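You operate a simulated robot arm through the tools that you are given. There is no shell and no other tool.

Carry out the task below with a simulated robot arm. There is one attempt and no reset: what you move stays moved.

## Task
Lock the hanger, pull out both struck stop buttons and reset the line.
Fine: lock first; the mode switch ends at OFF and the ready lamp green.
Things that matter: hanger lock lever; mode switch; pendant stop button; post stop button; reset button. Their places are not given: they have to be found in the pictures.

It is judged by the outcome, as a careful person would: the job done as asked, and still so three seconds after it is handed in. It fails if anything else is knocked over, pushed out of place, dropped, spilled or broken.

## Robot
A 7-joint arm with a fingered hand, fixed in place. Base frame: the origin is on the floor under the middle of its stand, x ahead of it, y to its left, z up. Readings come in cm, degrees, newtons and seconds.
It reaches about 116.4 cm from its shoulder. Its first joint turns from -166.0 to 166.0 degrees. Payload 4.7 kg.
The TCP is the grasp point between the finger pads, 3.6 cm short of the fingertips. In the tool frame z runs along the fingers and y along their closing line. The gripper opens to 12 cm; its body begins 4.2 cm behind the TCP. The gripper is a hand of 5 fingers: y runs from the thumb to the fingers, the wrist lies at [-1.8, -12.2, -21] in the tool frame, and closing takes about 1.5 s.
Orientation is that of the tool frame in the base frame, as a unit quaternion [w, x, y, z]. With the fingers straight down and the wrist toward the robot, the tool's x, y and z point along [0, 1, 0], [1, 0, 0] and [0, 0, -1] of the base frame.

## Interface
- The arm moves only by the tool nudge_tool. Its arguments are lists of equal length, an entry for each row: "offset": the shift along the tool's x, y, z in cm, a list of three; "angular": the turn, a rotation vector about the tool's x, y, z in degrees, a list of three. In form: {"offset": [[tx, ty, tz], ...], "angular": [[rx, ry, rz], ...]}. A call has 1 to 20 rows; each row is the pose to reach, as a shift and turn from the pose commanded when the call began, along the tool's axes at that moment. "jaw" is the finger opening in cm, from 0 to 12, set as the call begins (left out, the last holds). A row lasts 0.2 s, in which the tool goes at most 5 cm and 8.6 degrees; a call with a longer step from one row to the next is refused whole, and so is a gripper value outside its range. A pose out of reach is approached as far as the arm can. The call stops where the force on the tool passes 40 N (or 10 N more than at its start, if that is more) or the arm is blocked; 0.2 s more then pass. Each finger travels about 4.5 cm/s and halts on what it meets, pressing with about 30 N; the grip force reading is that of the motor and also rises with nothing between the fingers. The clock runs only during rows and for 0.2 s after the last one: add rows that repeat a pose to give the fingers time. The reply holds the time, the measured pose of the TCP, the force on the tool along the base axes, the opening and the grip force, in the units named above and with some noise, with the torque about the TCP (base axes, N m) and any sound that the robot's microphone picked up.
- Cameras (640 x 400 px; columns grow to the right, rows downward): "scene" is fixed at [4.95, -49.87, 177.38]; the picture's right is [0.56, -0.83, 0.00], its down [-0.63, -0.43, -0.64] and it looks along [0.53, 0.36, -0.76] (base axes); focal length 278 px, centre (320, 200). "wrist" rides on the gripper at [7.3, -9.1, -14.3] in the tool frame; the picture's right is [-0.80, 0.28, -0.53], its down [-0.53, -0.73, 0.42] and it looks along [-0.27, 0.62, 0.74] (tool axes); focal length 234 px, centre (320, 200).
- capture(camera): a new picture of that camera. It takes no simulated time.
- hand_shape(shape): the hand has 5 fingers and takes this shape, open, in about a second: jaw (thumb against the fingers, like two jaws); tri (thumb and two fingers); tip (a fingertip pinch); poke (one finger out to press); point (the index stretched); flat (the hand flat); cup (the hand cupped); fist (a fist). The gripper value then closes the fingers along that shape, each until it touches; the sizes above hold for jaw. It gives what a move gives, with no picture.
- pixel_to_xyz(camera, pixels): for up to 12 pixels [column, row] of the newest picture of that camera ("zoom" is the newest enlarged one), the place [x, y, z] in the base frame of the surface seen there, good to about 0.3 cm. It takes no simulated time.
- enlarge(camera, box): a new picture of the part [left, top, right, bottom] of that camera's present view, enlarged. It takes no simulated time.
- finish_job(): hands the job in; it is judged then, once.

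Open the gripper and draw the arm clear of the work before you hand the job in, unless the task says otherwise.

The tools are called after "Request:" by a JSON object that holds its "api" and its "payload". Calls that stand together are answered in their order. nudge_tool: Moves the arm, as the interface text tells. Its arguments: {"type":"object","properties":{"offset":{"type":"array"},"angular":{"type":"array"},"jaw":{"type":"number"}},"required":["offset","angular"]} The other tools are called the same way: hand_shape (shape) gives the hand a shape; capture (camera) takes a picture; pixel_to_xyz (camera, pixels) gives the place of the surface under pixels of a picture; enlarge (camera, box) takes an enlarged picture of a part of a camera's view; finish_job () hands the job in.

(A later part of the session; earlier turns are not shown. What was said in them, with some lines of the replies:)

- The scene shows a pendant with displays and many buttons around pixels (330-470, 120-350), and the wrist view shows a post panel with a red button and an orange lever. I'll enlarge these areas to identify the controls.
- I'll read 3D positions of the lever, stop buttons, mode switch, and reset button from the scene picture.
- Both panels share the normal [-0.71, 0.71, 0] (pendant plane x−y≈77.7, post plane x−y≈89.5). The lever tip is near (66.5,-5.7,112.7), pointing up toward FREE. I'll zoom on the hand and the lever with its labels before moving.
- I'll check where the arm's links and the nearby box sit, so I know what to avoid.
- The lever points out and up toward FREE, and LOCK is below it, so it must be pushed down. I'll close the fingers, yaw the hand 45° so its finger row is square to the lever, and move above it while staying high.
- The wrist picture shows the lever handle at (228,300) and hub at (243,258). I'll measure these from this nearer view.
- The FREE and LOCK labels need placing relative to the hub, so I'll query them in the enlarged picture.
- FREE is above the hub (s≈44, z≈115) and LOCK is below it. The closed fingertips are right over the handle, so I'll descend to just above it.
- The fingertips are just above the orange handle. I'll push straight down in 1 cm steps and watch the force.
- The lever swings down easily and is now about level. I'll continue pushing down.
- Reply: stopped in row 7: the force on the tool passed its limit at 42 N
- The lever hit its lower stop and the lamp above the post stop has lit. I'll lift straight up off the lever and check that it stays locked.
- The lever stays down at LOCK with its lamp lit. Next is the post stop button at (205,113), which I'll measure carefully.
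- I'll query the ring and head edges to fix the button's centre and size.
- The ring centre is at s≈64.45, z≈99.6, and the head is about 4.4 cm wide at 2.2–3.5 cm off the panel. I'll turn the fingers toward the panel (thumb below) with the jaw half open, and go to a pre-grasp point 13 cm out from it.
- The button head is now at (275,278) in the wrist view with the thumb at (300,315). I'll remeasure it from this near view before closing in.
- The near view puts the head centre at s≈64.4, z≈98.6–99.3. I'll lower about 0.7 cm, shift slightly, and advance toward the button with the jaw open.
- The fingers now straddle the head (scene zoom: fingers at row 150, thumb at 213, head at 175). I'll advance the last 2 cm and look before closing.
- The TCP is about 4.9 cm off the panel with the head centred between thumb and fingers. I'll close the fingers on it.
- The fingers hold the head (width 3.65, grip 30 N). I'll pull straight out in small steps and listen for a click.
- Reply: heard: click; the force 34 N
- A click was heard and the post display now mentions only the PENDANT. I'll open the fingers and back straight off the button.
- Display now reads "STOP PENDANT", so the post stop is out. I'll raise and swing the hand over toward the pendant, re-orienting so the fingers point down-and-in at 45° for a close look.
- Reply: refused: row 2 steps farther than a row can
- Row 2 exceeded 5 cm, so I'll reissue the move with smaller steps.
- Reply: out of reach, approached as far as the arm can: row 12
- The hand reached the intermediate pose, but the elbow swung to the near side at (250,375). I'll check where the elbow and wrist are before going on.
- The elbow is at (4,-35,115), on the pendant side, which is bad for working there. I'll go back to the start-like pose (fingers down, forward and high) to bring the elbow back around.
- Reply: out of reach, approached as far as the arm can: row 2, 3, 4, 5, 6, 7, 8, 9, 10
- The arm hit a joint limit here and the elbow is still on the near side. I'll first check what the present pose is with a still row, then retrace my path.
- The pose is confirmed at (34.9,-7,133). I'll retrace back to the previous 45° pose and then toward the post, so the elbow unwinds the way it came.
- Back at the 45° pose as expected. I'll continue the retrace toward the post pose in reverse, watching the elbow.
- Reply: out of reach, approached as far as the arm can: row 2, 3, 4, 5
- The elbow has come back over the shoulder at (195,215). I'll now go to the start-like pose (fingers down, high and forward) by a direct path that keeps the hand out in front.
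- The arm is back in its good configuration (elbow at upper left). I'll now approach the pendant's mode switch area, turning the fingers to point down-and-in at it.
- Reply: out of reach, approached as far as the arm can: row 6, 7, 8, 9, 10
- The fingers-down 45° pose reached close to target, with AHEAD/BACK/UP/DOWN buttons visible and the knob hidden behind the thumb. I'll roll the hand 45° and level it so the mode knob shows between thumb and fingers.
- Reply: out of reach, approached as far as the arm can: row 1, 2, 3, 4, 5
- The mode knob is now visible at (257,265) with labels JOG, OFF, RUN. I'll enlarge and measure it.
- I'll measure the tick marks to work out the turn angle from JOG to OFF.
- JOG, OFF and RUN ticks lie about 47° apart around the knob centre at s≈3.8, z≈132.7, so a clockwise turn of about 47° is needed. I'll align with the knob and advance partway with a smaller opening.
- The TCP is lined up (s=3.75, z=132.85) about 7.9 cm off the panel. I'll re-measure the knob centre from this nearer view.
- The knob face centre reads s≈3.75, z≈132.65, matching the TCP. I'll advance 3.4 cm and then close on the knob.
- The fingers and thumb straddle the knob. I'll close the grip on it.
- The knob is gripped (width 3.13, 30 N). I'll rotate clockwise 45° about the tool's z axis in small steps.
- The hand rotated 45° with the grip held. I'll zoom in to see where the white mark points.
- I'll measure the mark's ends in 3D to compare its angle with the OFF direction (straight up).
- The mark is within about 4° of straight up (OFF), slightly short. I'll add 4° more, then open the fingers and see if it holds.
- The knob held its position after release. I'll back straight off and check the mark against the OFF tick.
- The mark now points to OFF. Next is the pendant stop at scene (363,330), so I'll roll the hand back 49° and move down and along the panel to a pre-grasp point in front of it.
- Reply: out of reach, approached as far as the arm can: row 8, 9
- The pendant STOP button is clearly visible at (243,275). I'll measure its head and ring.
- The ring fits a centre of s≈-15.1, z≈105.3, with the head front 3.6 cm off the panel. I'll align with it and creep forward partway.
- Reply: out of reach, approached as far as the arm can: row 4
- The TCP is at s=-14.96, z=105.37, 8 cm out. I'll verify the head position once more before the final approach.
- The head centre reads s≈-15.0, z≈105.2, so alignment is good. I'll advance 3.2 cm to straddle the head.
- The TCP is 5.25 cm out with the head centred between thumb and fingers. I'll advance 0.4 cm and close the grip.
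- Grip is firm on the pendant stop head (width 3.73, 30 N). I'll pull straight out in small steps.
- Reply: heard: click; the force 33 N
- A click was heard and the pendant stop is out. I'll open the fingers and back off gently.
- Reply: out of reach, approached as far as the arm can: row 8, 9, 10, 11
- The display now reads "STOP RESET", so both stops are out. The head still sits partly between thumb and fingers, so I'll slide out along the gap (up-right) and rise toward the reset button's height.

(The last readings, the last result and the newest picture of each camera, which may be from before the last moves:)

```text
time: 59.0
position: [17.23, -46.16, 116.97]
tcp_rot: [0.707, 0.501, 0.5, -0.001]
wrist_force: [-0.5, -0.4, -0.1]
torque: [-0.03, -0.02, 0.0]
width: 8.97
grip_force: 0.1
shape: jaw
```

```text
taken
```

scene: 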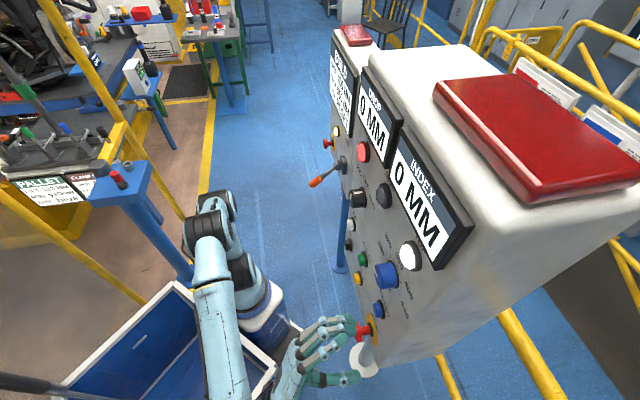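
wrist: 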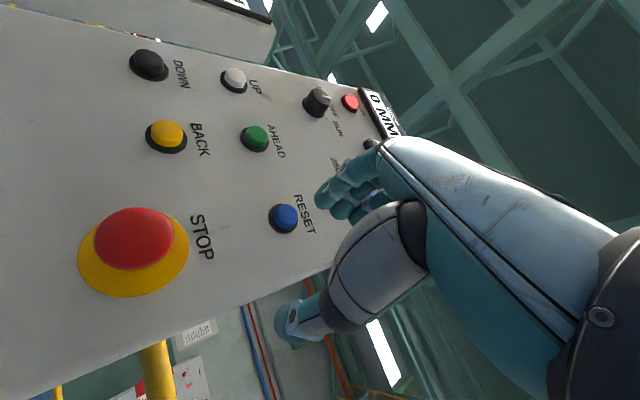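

The RESET button is visible at (284,217). I'll measure it and change the hand to the poke shape while clear of the panel.

Request:
{"api": "pixel_to_xyz", "payload": {"camera": "wrist", "pixels": [[285, 216], [274, 214], [287, 206], [297, 218], [284, 229], [268, 219], [280, 203], [288, 234]]}}

Request:
{"api": "hand_shape", "payload": {"shape": "poke"}}

Request:
{"api": "capture", "payload": {"camera": "wrist"}}

Request:
{"api": "enlarge", "payload": {"camera": "scene", "box": [260, 280, 420, 400]}}

```text
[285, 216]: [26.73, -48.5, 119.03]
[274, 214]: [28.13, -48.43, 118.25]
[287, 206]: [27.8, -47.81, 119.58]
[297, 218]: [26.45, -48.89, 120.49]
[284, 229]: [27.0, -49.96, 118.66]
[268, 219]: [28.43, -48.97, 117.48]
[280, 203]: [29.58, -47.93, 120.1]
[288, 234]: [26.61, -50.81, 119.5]
```

```text
time: 59.9
position: [17.22, -46.19, 117.01]
tcp_rot: [0.707, 0.5, 0.5, -0.002]
wrist_force: [-0.6, 0.5, 0.1]
torque: [-0.01, 0.01, 0.02]
width: 0.02
grip_force: 0.0
shape: poke
```

```text
taken
```

wrist: 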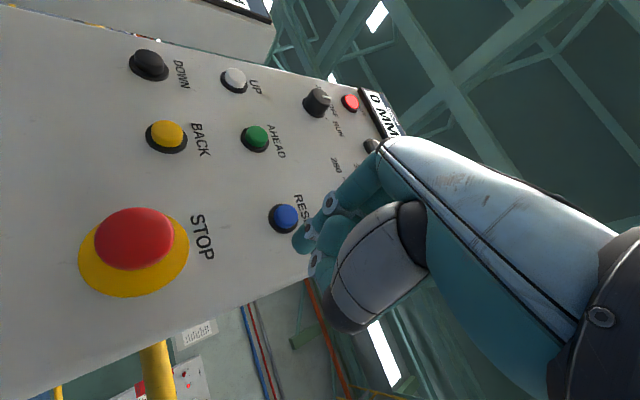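

```text
3.33 times, centred on (340, 340) of scene
```

zoom: 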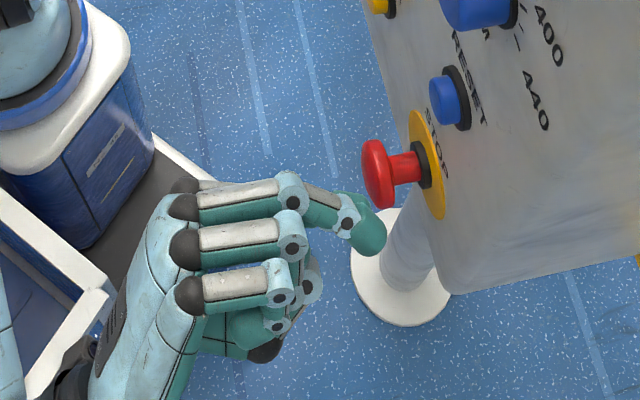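

The index finger now sticks out, with its tip at (300,240) in the wrist view and about (353,351) in the scene. I'll measure the tip from both cameras.

Request:
{"api": "capture", "payload": {"camera": "scene"}}

Request:
{"api": "pixel_to_xyz", "payload": {"camera": "wrist", "pixels": [[297, 243], [300, 236], [305, 230], [303, 246], [312, 240], [330, 203]]}}

Request:
{"api": "pixel_to_xyz", "payload": {"camera": "scene", "pixels": [[354, 352], [351, 347], [357, 350], [349, 344], [378, 310]]}}

Request:
{"api": "enlarge", "payload": {"camera": "wrist", "box": [260, 180, 400, 300]}}

```text
taken
```

scene: 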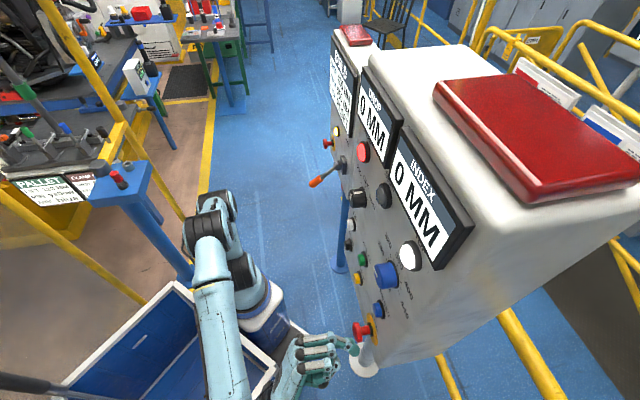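

```text
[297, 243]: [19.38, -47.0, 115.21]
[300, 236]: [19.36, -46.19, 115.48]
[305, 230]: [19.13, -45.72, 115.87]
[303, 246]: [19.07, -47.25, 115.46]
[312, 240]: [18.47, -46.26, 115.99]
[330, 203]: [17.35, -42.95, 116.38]
```

```text
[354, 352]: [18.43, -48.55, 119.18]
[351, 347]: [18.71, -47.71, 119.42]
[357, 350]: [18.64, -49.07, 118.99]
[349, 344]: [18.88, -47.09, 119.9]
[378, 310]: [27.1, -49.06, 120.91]
```

```text
3.33 times, centred on (330, 240) of wrist
```

zoom: 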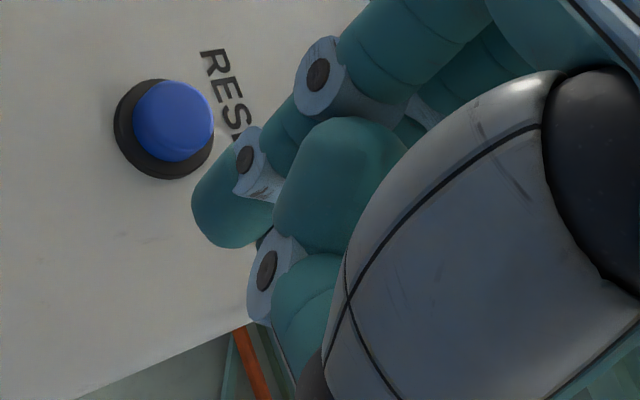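

The index tip lies close to the TCP axis, and the reset cap centre is at s≈-15.2, z≈119.3, 1.7 cm off the panel. I'll align the finger with it, stopping about 1.5 cm short to check visually.

Request:
{"api": "nudge_tool", "payload": {"offset": [[0.7, 1.8, 0.2], [1.4, 3.6, 0.6], [2.1, 5.4, 1.4], [2.1, 5.4, 2.5], [2.1, 5.4, 2.5]], "angular": [[0, 0, 0], [0, 0, 0], [0, 0, 0], [0, 0, 0], [0, 0, 0]]}}

Request:
{"api": "capture", "payload": {"camera": "wrist"}}

Request:
{"api": "enlarge", "payload": {"camera": "wrist", "box": [260, 180, 400, 300]}}

Request:
{"api": "enlarge", "payload": {"camera": "scene", "box": [310, 270, 410, 370]}}

```text
time: 61.1
position: [22.88, -44.18, 119.28]
tcp_rot: [0.707, 0.501, 0.499, 0.0]
wrist_force: [-0.4, 1.0, -0.1]
torque: [-0.02, -0.01, 0.03]
width: 0.01
grip_force: 0.1
shape: poke
```

```text
taken
```

wrist: 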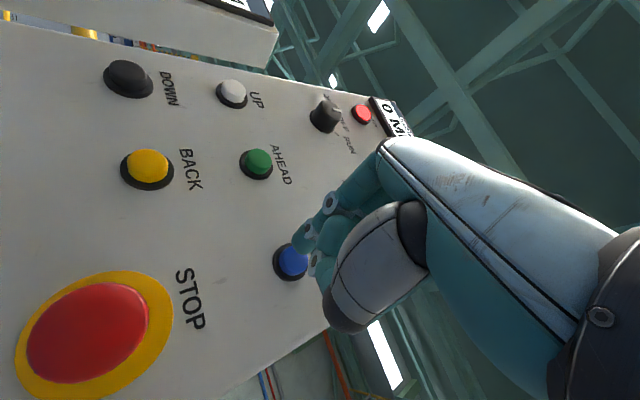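

```text
3.33 times, centred on (330, 240) of wrist
```

zoom: 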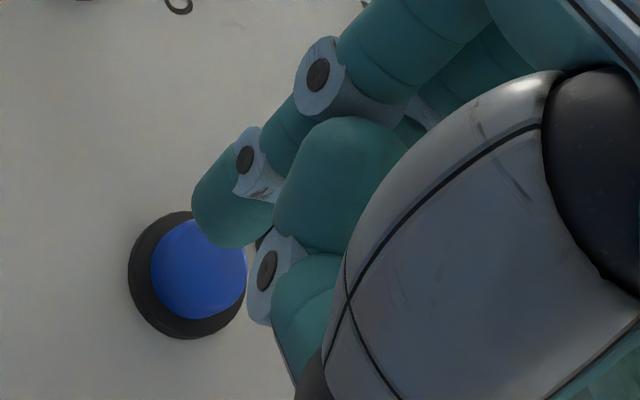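

```text
4.00 times, centred on (360, 320) of scene
```

zoom: 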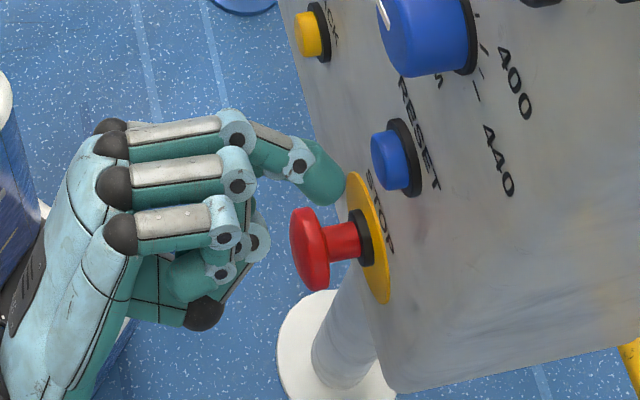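

The tip is near the cap, but the two views disagree by about 1.5 cm on sideways offset. I'll take several surface readings of the fingertip and the cap from each camera to settle it.

Request:
{"api": "pixel_to_xyz", "payload": {"camera": "zoom", "pixels": [[330, 185], [320, 175], [340, 190], [325, 198], [335, 172], [310, 190], [390, 160], [378, 160], [385, 140], [385, 180], [405, 165], [395, 135]]}}

Request:
{"api": "pixel_to_xyz", "payload": {"camera": "wrist", "pixels": [[301, 242], [295, 240], [303, 250], [298, 247], [308, 236], [294, 261], [288, 262], [293, 272], [300, 266], [278, 256], [285, 275], [290, 250]]}}

```text
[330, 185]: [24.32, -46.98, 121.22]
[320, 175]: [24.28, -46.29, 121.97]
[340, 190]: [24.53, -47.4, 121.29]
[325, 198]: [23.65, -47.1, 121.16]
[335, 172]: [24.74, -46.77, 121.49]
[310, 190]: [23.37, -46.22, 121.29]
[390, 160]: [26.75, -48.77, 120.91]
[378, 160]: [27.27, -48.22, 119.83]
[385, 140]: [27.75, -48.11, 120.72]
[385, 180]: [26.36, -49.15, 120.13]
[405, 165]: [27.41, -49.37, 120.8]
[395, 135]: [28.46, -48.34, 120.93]
```

```text
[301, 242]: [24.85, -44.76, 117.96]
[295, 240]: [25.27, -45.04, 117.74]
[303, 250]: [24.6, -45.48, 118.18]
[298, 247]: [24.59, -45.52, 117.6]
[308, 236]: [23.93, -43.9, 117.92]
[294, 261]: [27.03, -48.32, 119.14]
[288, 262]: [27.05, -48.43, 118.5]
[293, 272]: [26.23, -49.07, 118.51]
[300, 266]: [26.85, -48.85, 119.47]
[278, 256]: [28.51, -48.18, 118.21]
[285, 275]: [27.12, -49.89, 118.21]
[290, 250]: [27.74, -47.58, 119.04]
```

The cameras place the fingertip on either side of the TCP axis, so its centre is close to that axis. I'll advance slowly toward the cap and watch the contact in both views.

Request:
{"api": "nudge_tool", "payload": {"offset": [[0, 0, 0.6], [0, 0, 1.2], [0, 0, 1.7], [0, 0, 1.7]], "angular": [[0, 0, 0], [0, 0, 0], [0, 0, 0], [0, 0, 0]]}}

Request:
{"api": "enlarge", "payload": {"camera": "wrist", "box": [260, 180, 400, 300]}}

Request:
{"api": "enlarge", "payload": {"camera": "scene", "box": [345, 290, 395, 340]}}

```text
time: 62.1
position: [24.13, -45.37, 119.3]
tcp_rot: [0.706, 0.501, 0.5, 0.0]
wrist_force: [-0.2, 0.1, 0.1]
torque: [0.02, -0.02, 0.01]
width: 0.0
grip_force: 0.0
shape: poke
```

```text
3.33 times, centred on (330, 240) of wrist
```

zoom: 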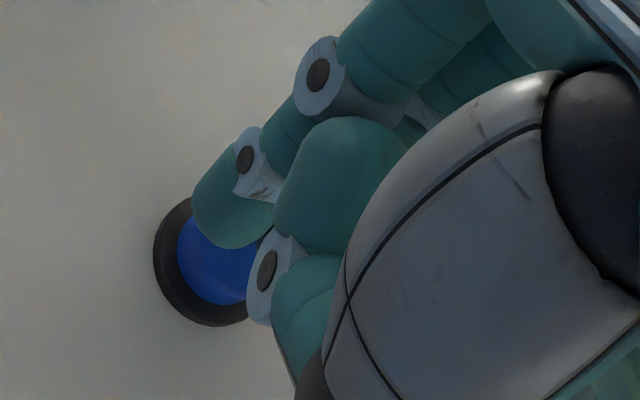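

```text
8.00 times, centred on (370, 315) of scene
```

zoom: 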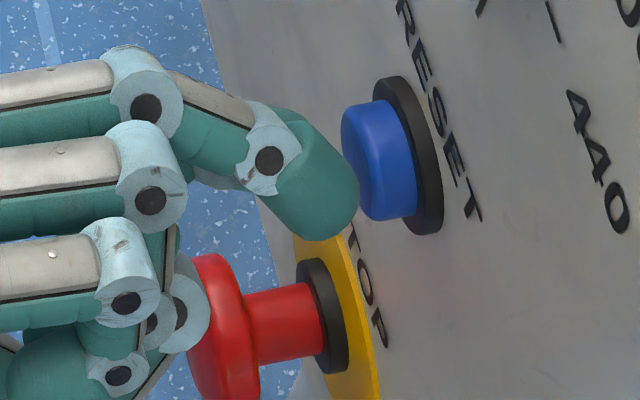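

The fingertip overlaps the reset cap in both views and is under 1 cm from it. I'll press in small steps, watching for force and a click.

Request:
{"api": "nudge_tool", "payload": {"offset": [[0, 0, 0.25], [0, 0, 0.5], [0, 0, 0.75], [0, 0, 1.0], [0, 0, 1.2]], "angular": [[0, 0, 0], [0, 0, 0], [0, 0, 0], [0, 0, 0], [0, 0, 0]]}}

Request:
{"api": "enlarge", "payload": {"camera": "wrist", "box": [260, 180, 400, 300]}}

Request:
{"api": "enlarge", "payload": {"camera": "scene", "box": [345, 290, 395, 340]}}

Request:
{"api": "enlarge", "payload": {"camera": "scene", "box": [310, 30, 430, 180]}}

```text
time: 63.3
position: [24.89, -46.25, 119.33]
tcp_rot: [0.706, 0.501, 0.5, 0.0]
wrist_force: [-1.3, 2.9, -0.2]
torque: [-0.01, 0.0, 0.0]
width: 0.0
grip_force: 0.1
shape: poke
heard: click
```

```text
3.33 times, centred on (330, 240) of wrist
```

zoom: 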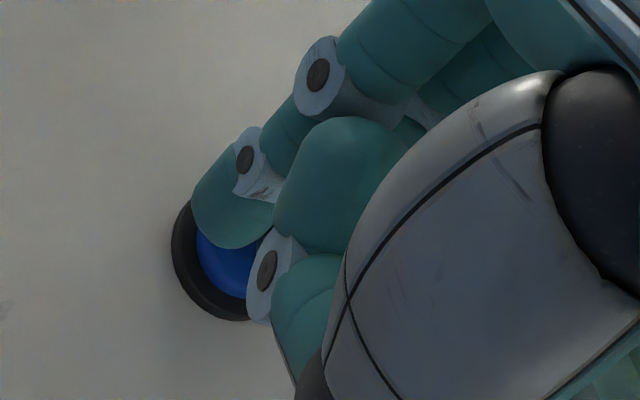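

```text
8.00 times, centred on (370, 315) of scene
```

zoom: 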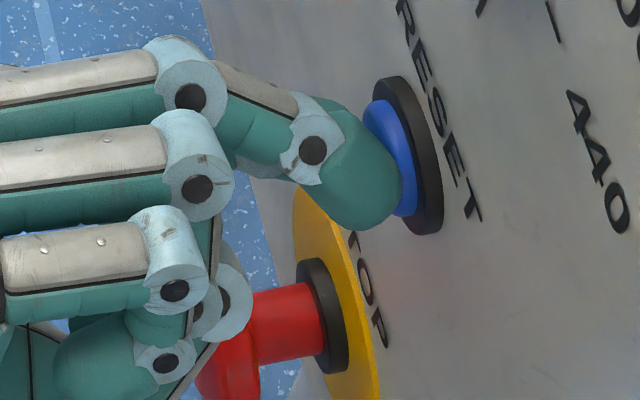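

```text
2.67 times, centred on (370, 105) of scene
```

zoom: 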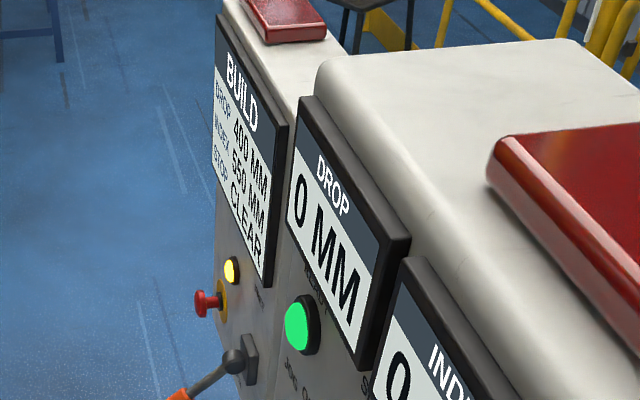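

Click heard: the ready lamp is green and the display reads "STOP CLEAR". I'll back the finger straight off, then rise gently, staying well clear of the STOP head.

Request:
{"api": "nudge_tool", "payload": {"offset": [[0, 0, -0.8], [0, 0, -1.8], [0, 0, -2.8], [-0.7, 0.7, -3.8], [-1.7, 1.7, -4.6], [-3, 3, -5], [-4.5, 4.5, -5.4], [-6, 6, -5.8], [-7.5, 7.5, -6.2], [-9, 9, -6.6], [-9, 9, -6.6]], "angular": [[0, 0, 0], [0, 0, 0], [0, 0, 0], [0, 0, 0], [0, 0, 0], [0, 0, 0], [0, 0, 0], [0, 0, 0], [0, 0, 0], [0, 0, 0], [0, 0, 0]]}}

Request:
{"api": "capture", "payload": {"camera": "wrist"}}

Request:
{"api": "capture", "payload": {"camera": "scene"}}

```text
time: 65.7
position: [20.21, -41.63, 132.08]
tcp_rot: [0.707, 0.5, 0.5, 0.0]
wrist_force: [0.1, -0.5, -0.4]
torque: [0.0, -0.03, 0.01]
width: 0.0
grip_force: 0.1
shape: poke
```

```text
taken
```

wrist: 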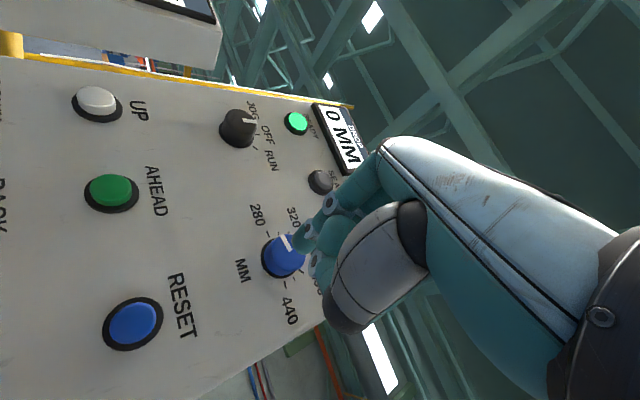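

```text
taken
```

scene: 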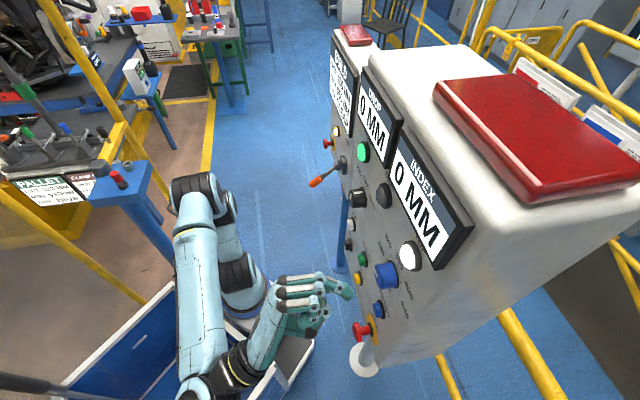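

The ready lamp at (297,122) is green and the mode mark still points to OFF. I'll draw the hand further away from the panel and up, then open it.

Request:
{"api": "nudge_tool", "payload": {"offset": [[0, 0, -1.5], [0.5, 1.6, -3], [1.1, 3.8, -4], [1.8, 6.2, -5], [2.6, 8.8, -6], [3.4, 11.4, -7], [4.2, 14, -8], [4.95, 16.3, -9], [4.95, 16.3, -9]], "angular": [[0, 0, 0], [0, 0, 0], [0, 0, 0], [0, 0, 0], [0, 0, 0], [0, 0, 0], [0, 0, 0], [0, 0, 0], [0, 0, 0]]}}

Request:
{"api": "capture", "payload": {"camera": "scene"}}

Request:
{"api": "capture", "payload": {"camera": "wrist"}}

```text
time: 67.7
position: [24.77, -24.52, 140.05]
tcp_rot: [0.707, 0.5, 0.5, -0.001]
wrist_force: [-0.6, -0.7, 0.2]
torque: [-0.02, -0.03, 0.0]
width: 0.01
grip_force: 0.0
shape: poke
```

```text
taken
```

scene: 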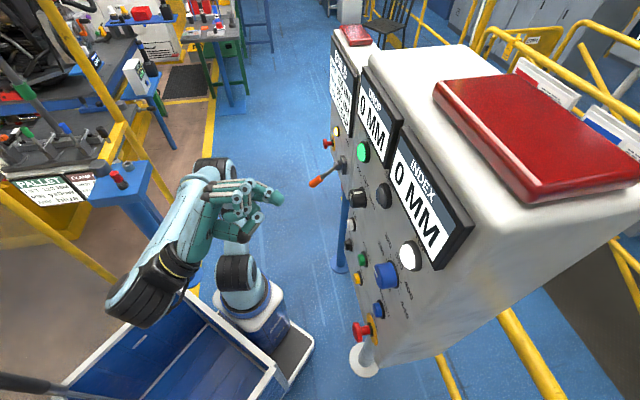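

```text
taken
```

wrist: 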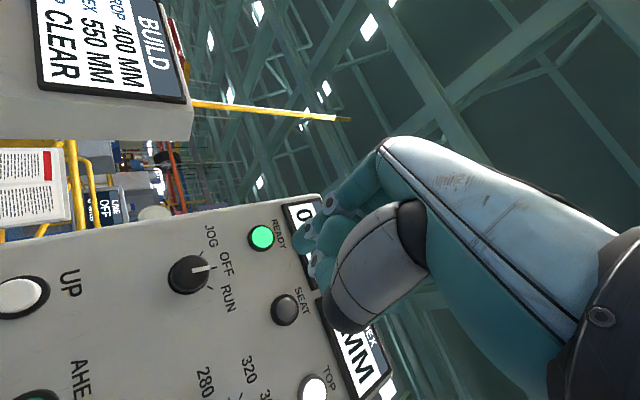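

The line display in the background reads "LINE OFF", the ready lamp is green, and the post shows CLEAR. I'll open the hand to its jaw shape and do a last check of all controls.

Request:
{"api": "hand_shape", "payload": {"shape": "jaw"}}

Request:
{"api": "nudge_tool", "payload": {"offset": [[0, 0, 0], [0, 0, 0], [0, 0, 0], [0, 0, 0], [0, 0, 0], [0, 0, 0], [0, 0, 0], [0, 0, 0]], "angular": [[0, 0, 0], [0, 0, 0], [0, 0, 0], [0, 0, 0], [0, 0, 0], [0, 0, 0], [0, 0, 0], [0, 0, 0]], "jaw": 11}}

Request:
{"api": "capture", "payload": {"camera": "scene"}}

Request:
{"api": "enlarge", "payload": {"camera": "scene", "box": [300, 110, 400, 210]}}

Request:
{"api": "enlarge", "payload": {"camera": "scene", "box": [330, 270, 430, 370]}}

Request:
{"api": "enlarge", "payload": {"camera": "wrist", "box": [0, 140, 300, 320]}}

```text
time: 68.6
position: [24.71, -24.5, 140.02]
tcp_rot: [0.706, 0.5, 0.501, -0.001]
wrist_force: [-0.5, -0.5, -0.9]
torque: [-0.02, -0.01, 0.0]
width: 11.98
grip_force: 0.0
shape: jaw
```

```text
time: 70.4
position: [24.57, -24.6, 140.01]
tcp_rot: [0.707, 0.5, 0.501, -0.001]
wrist_force: [0.0, -0.6, 0.6]
torque: [0.01, 0.02, -0.01]
width: 11.04
grip_force: 0.1
shape: jaw
```

```text
taken
```

scene: 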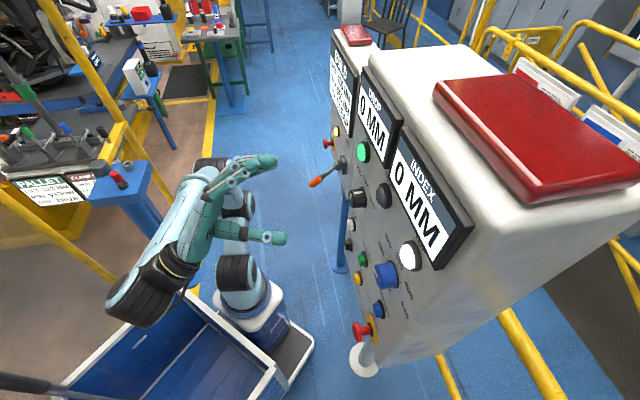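

```text
4.00 times, centred on (350, 160) of scene
```

zoom: 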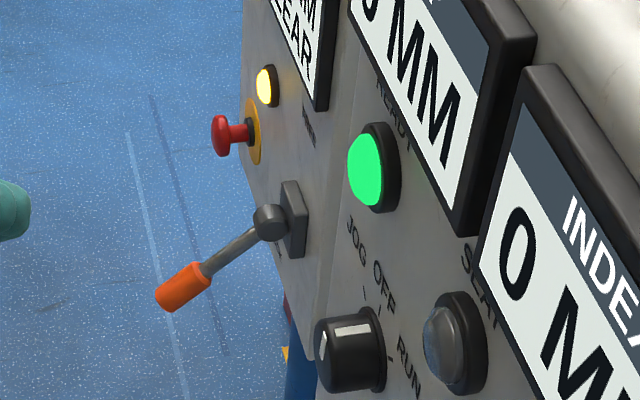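

```text
4.00 times, centred on (380, 320) of scene
```

zoom: 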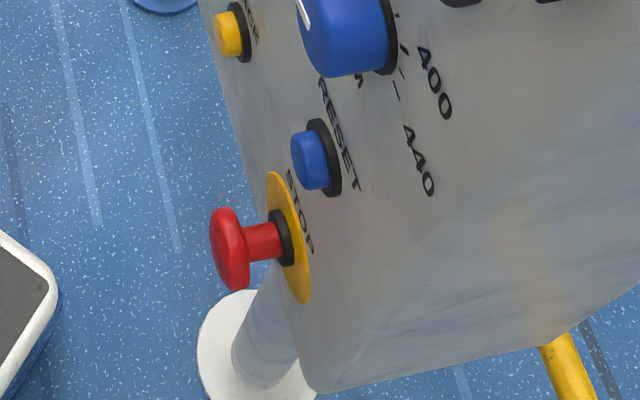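

```text
2.13 times, centred on (150, 230) of wrist
```

zoom: 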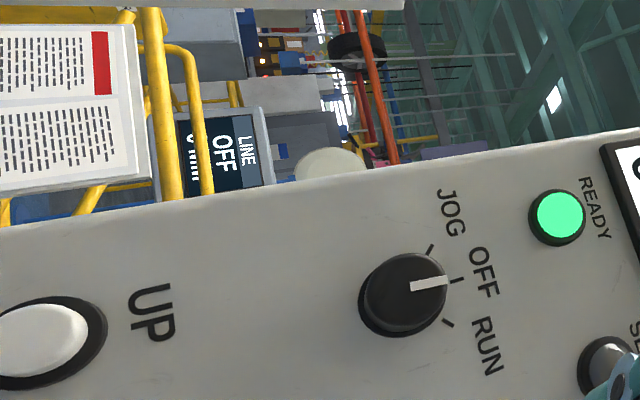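

All checks pass: the lever is down at LOCK with its lamp lit, both stop buttons are out, the mode switch points to OFF (the line display reads OFF), and the ready lamp is green. The hand is open and about 20 cm clear of the panel, so I'm handing the job in.

Request:
{"api": "finish_job", "payload": {}}

```text
The job is handed in.
```

The job is done and handed in. The hanger was locked first, then both stop buttons were pulled out and the line was reset.

- **Hanger lock lever:** it is down at LOCK, and the lamp on that panel is lit.
- **Post and pendant stop buttons:** both are out. Each gave a click, and the post display changed from "2 STRUCK" to "CLEAR".
- **Mode switch:** turned from JOG to OFF, and the line display in the background reads OFF.
- **Reset button:** pressed once after both stops were out. It clicked and the ready lamp turned green.

On the way from the post to the pendant, the arm swung its elbow the wrong way and hit a joint limit. I backed it out along the same path, and the force readings showed no contact. The hand was left open, about 20 cm clear of the pendant panel.
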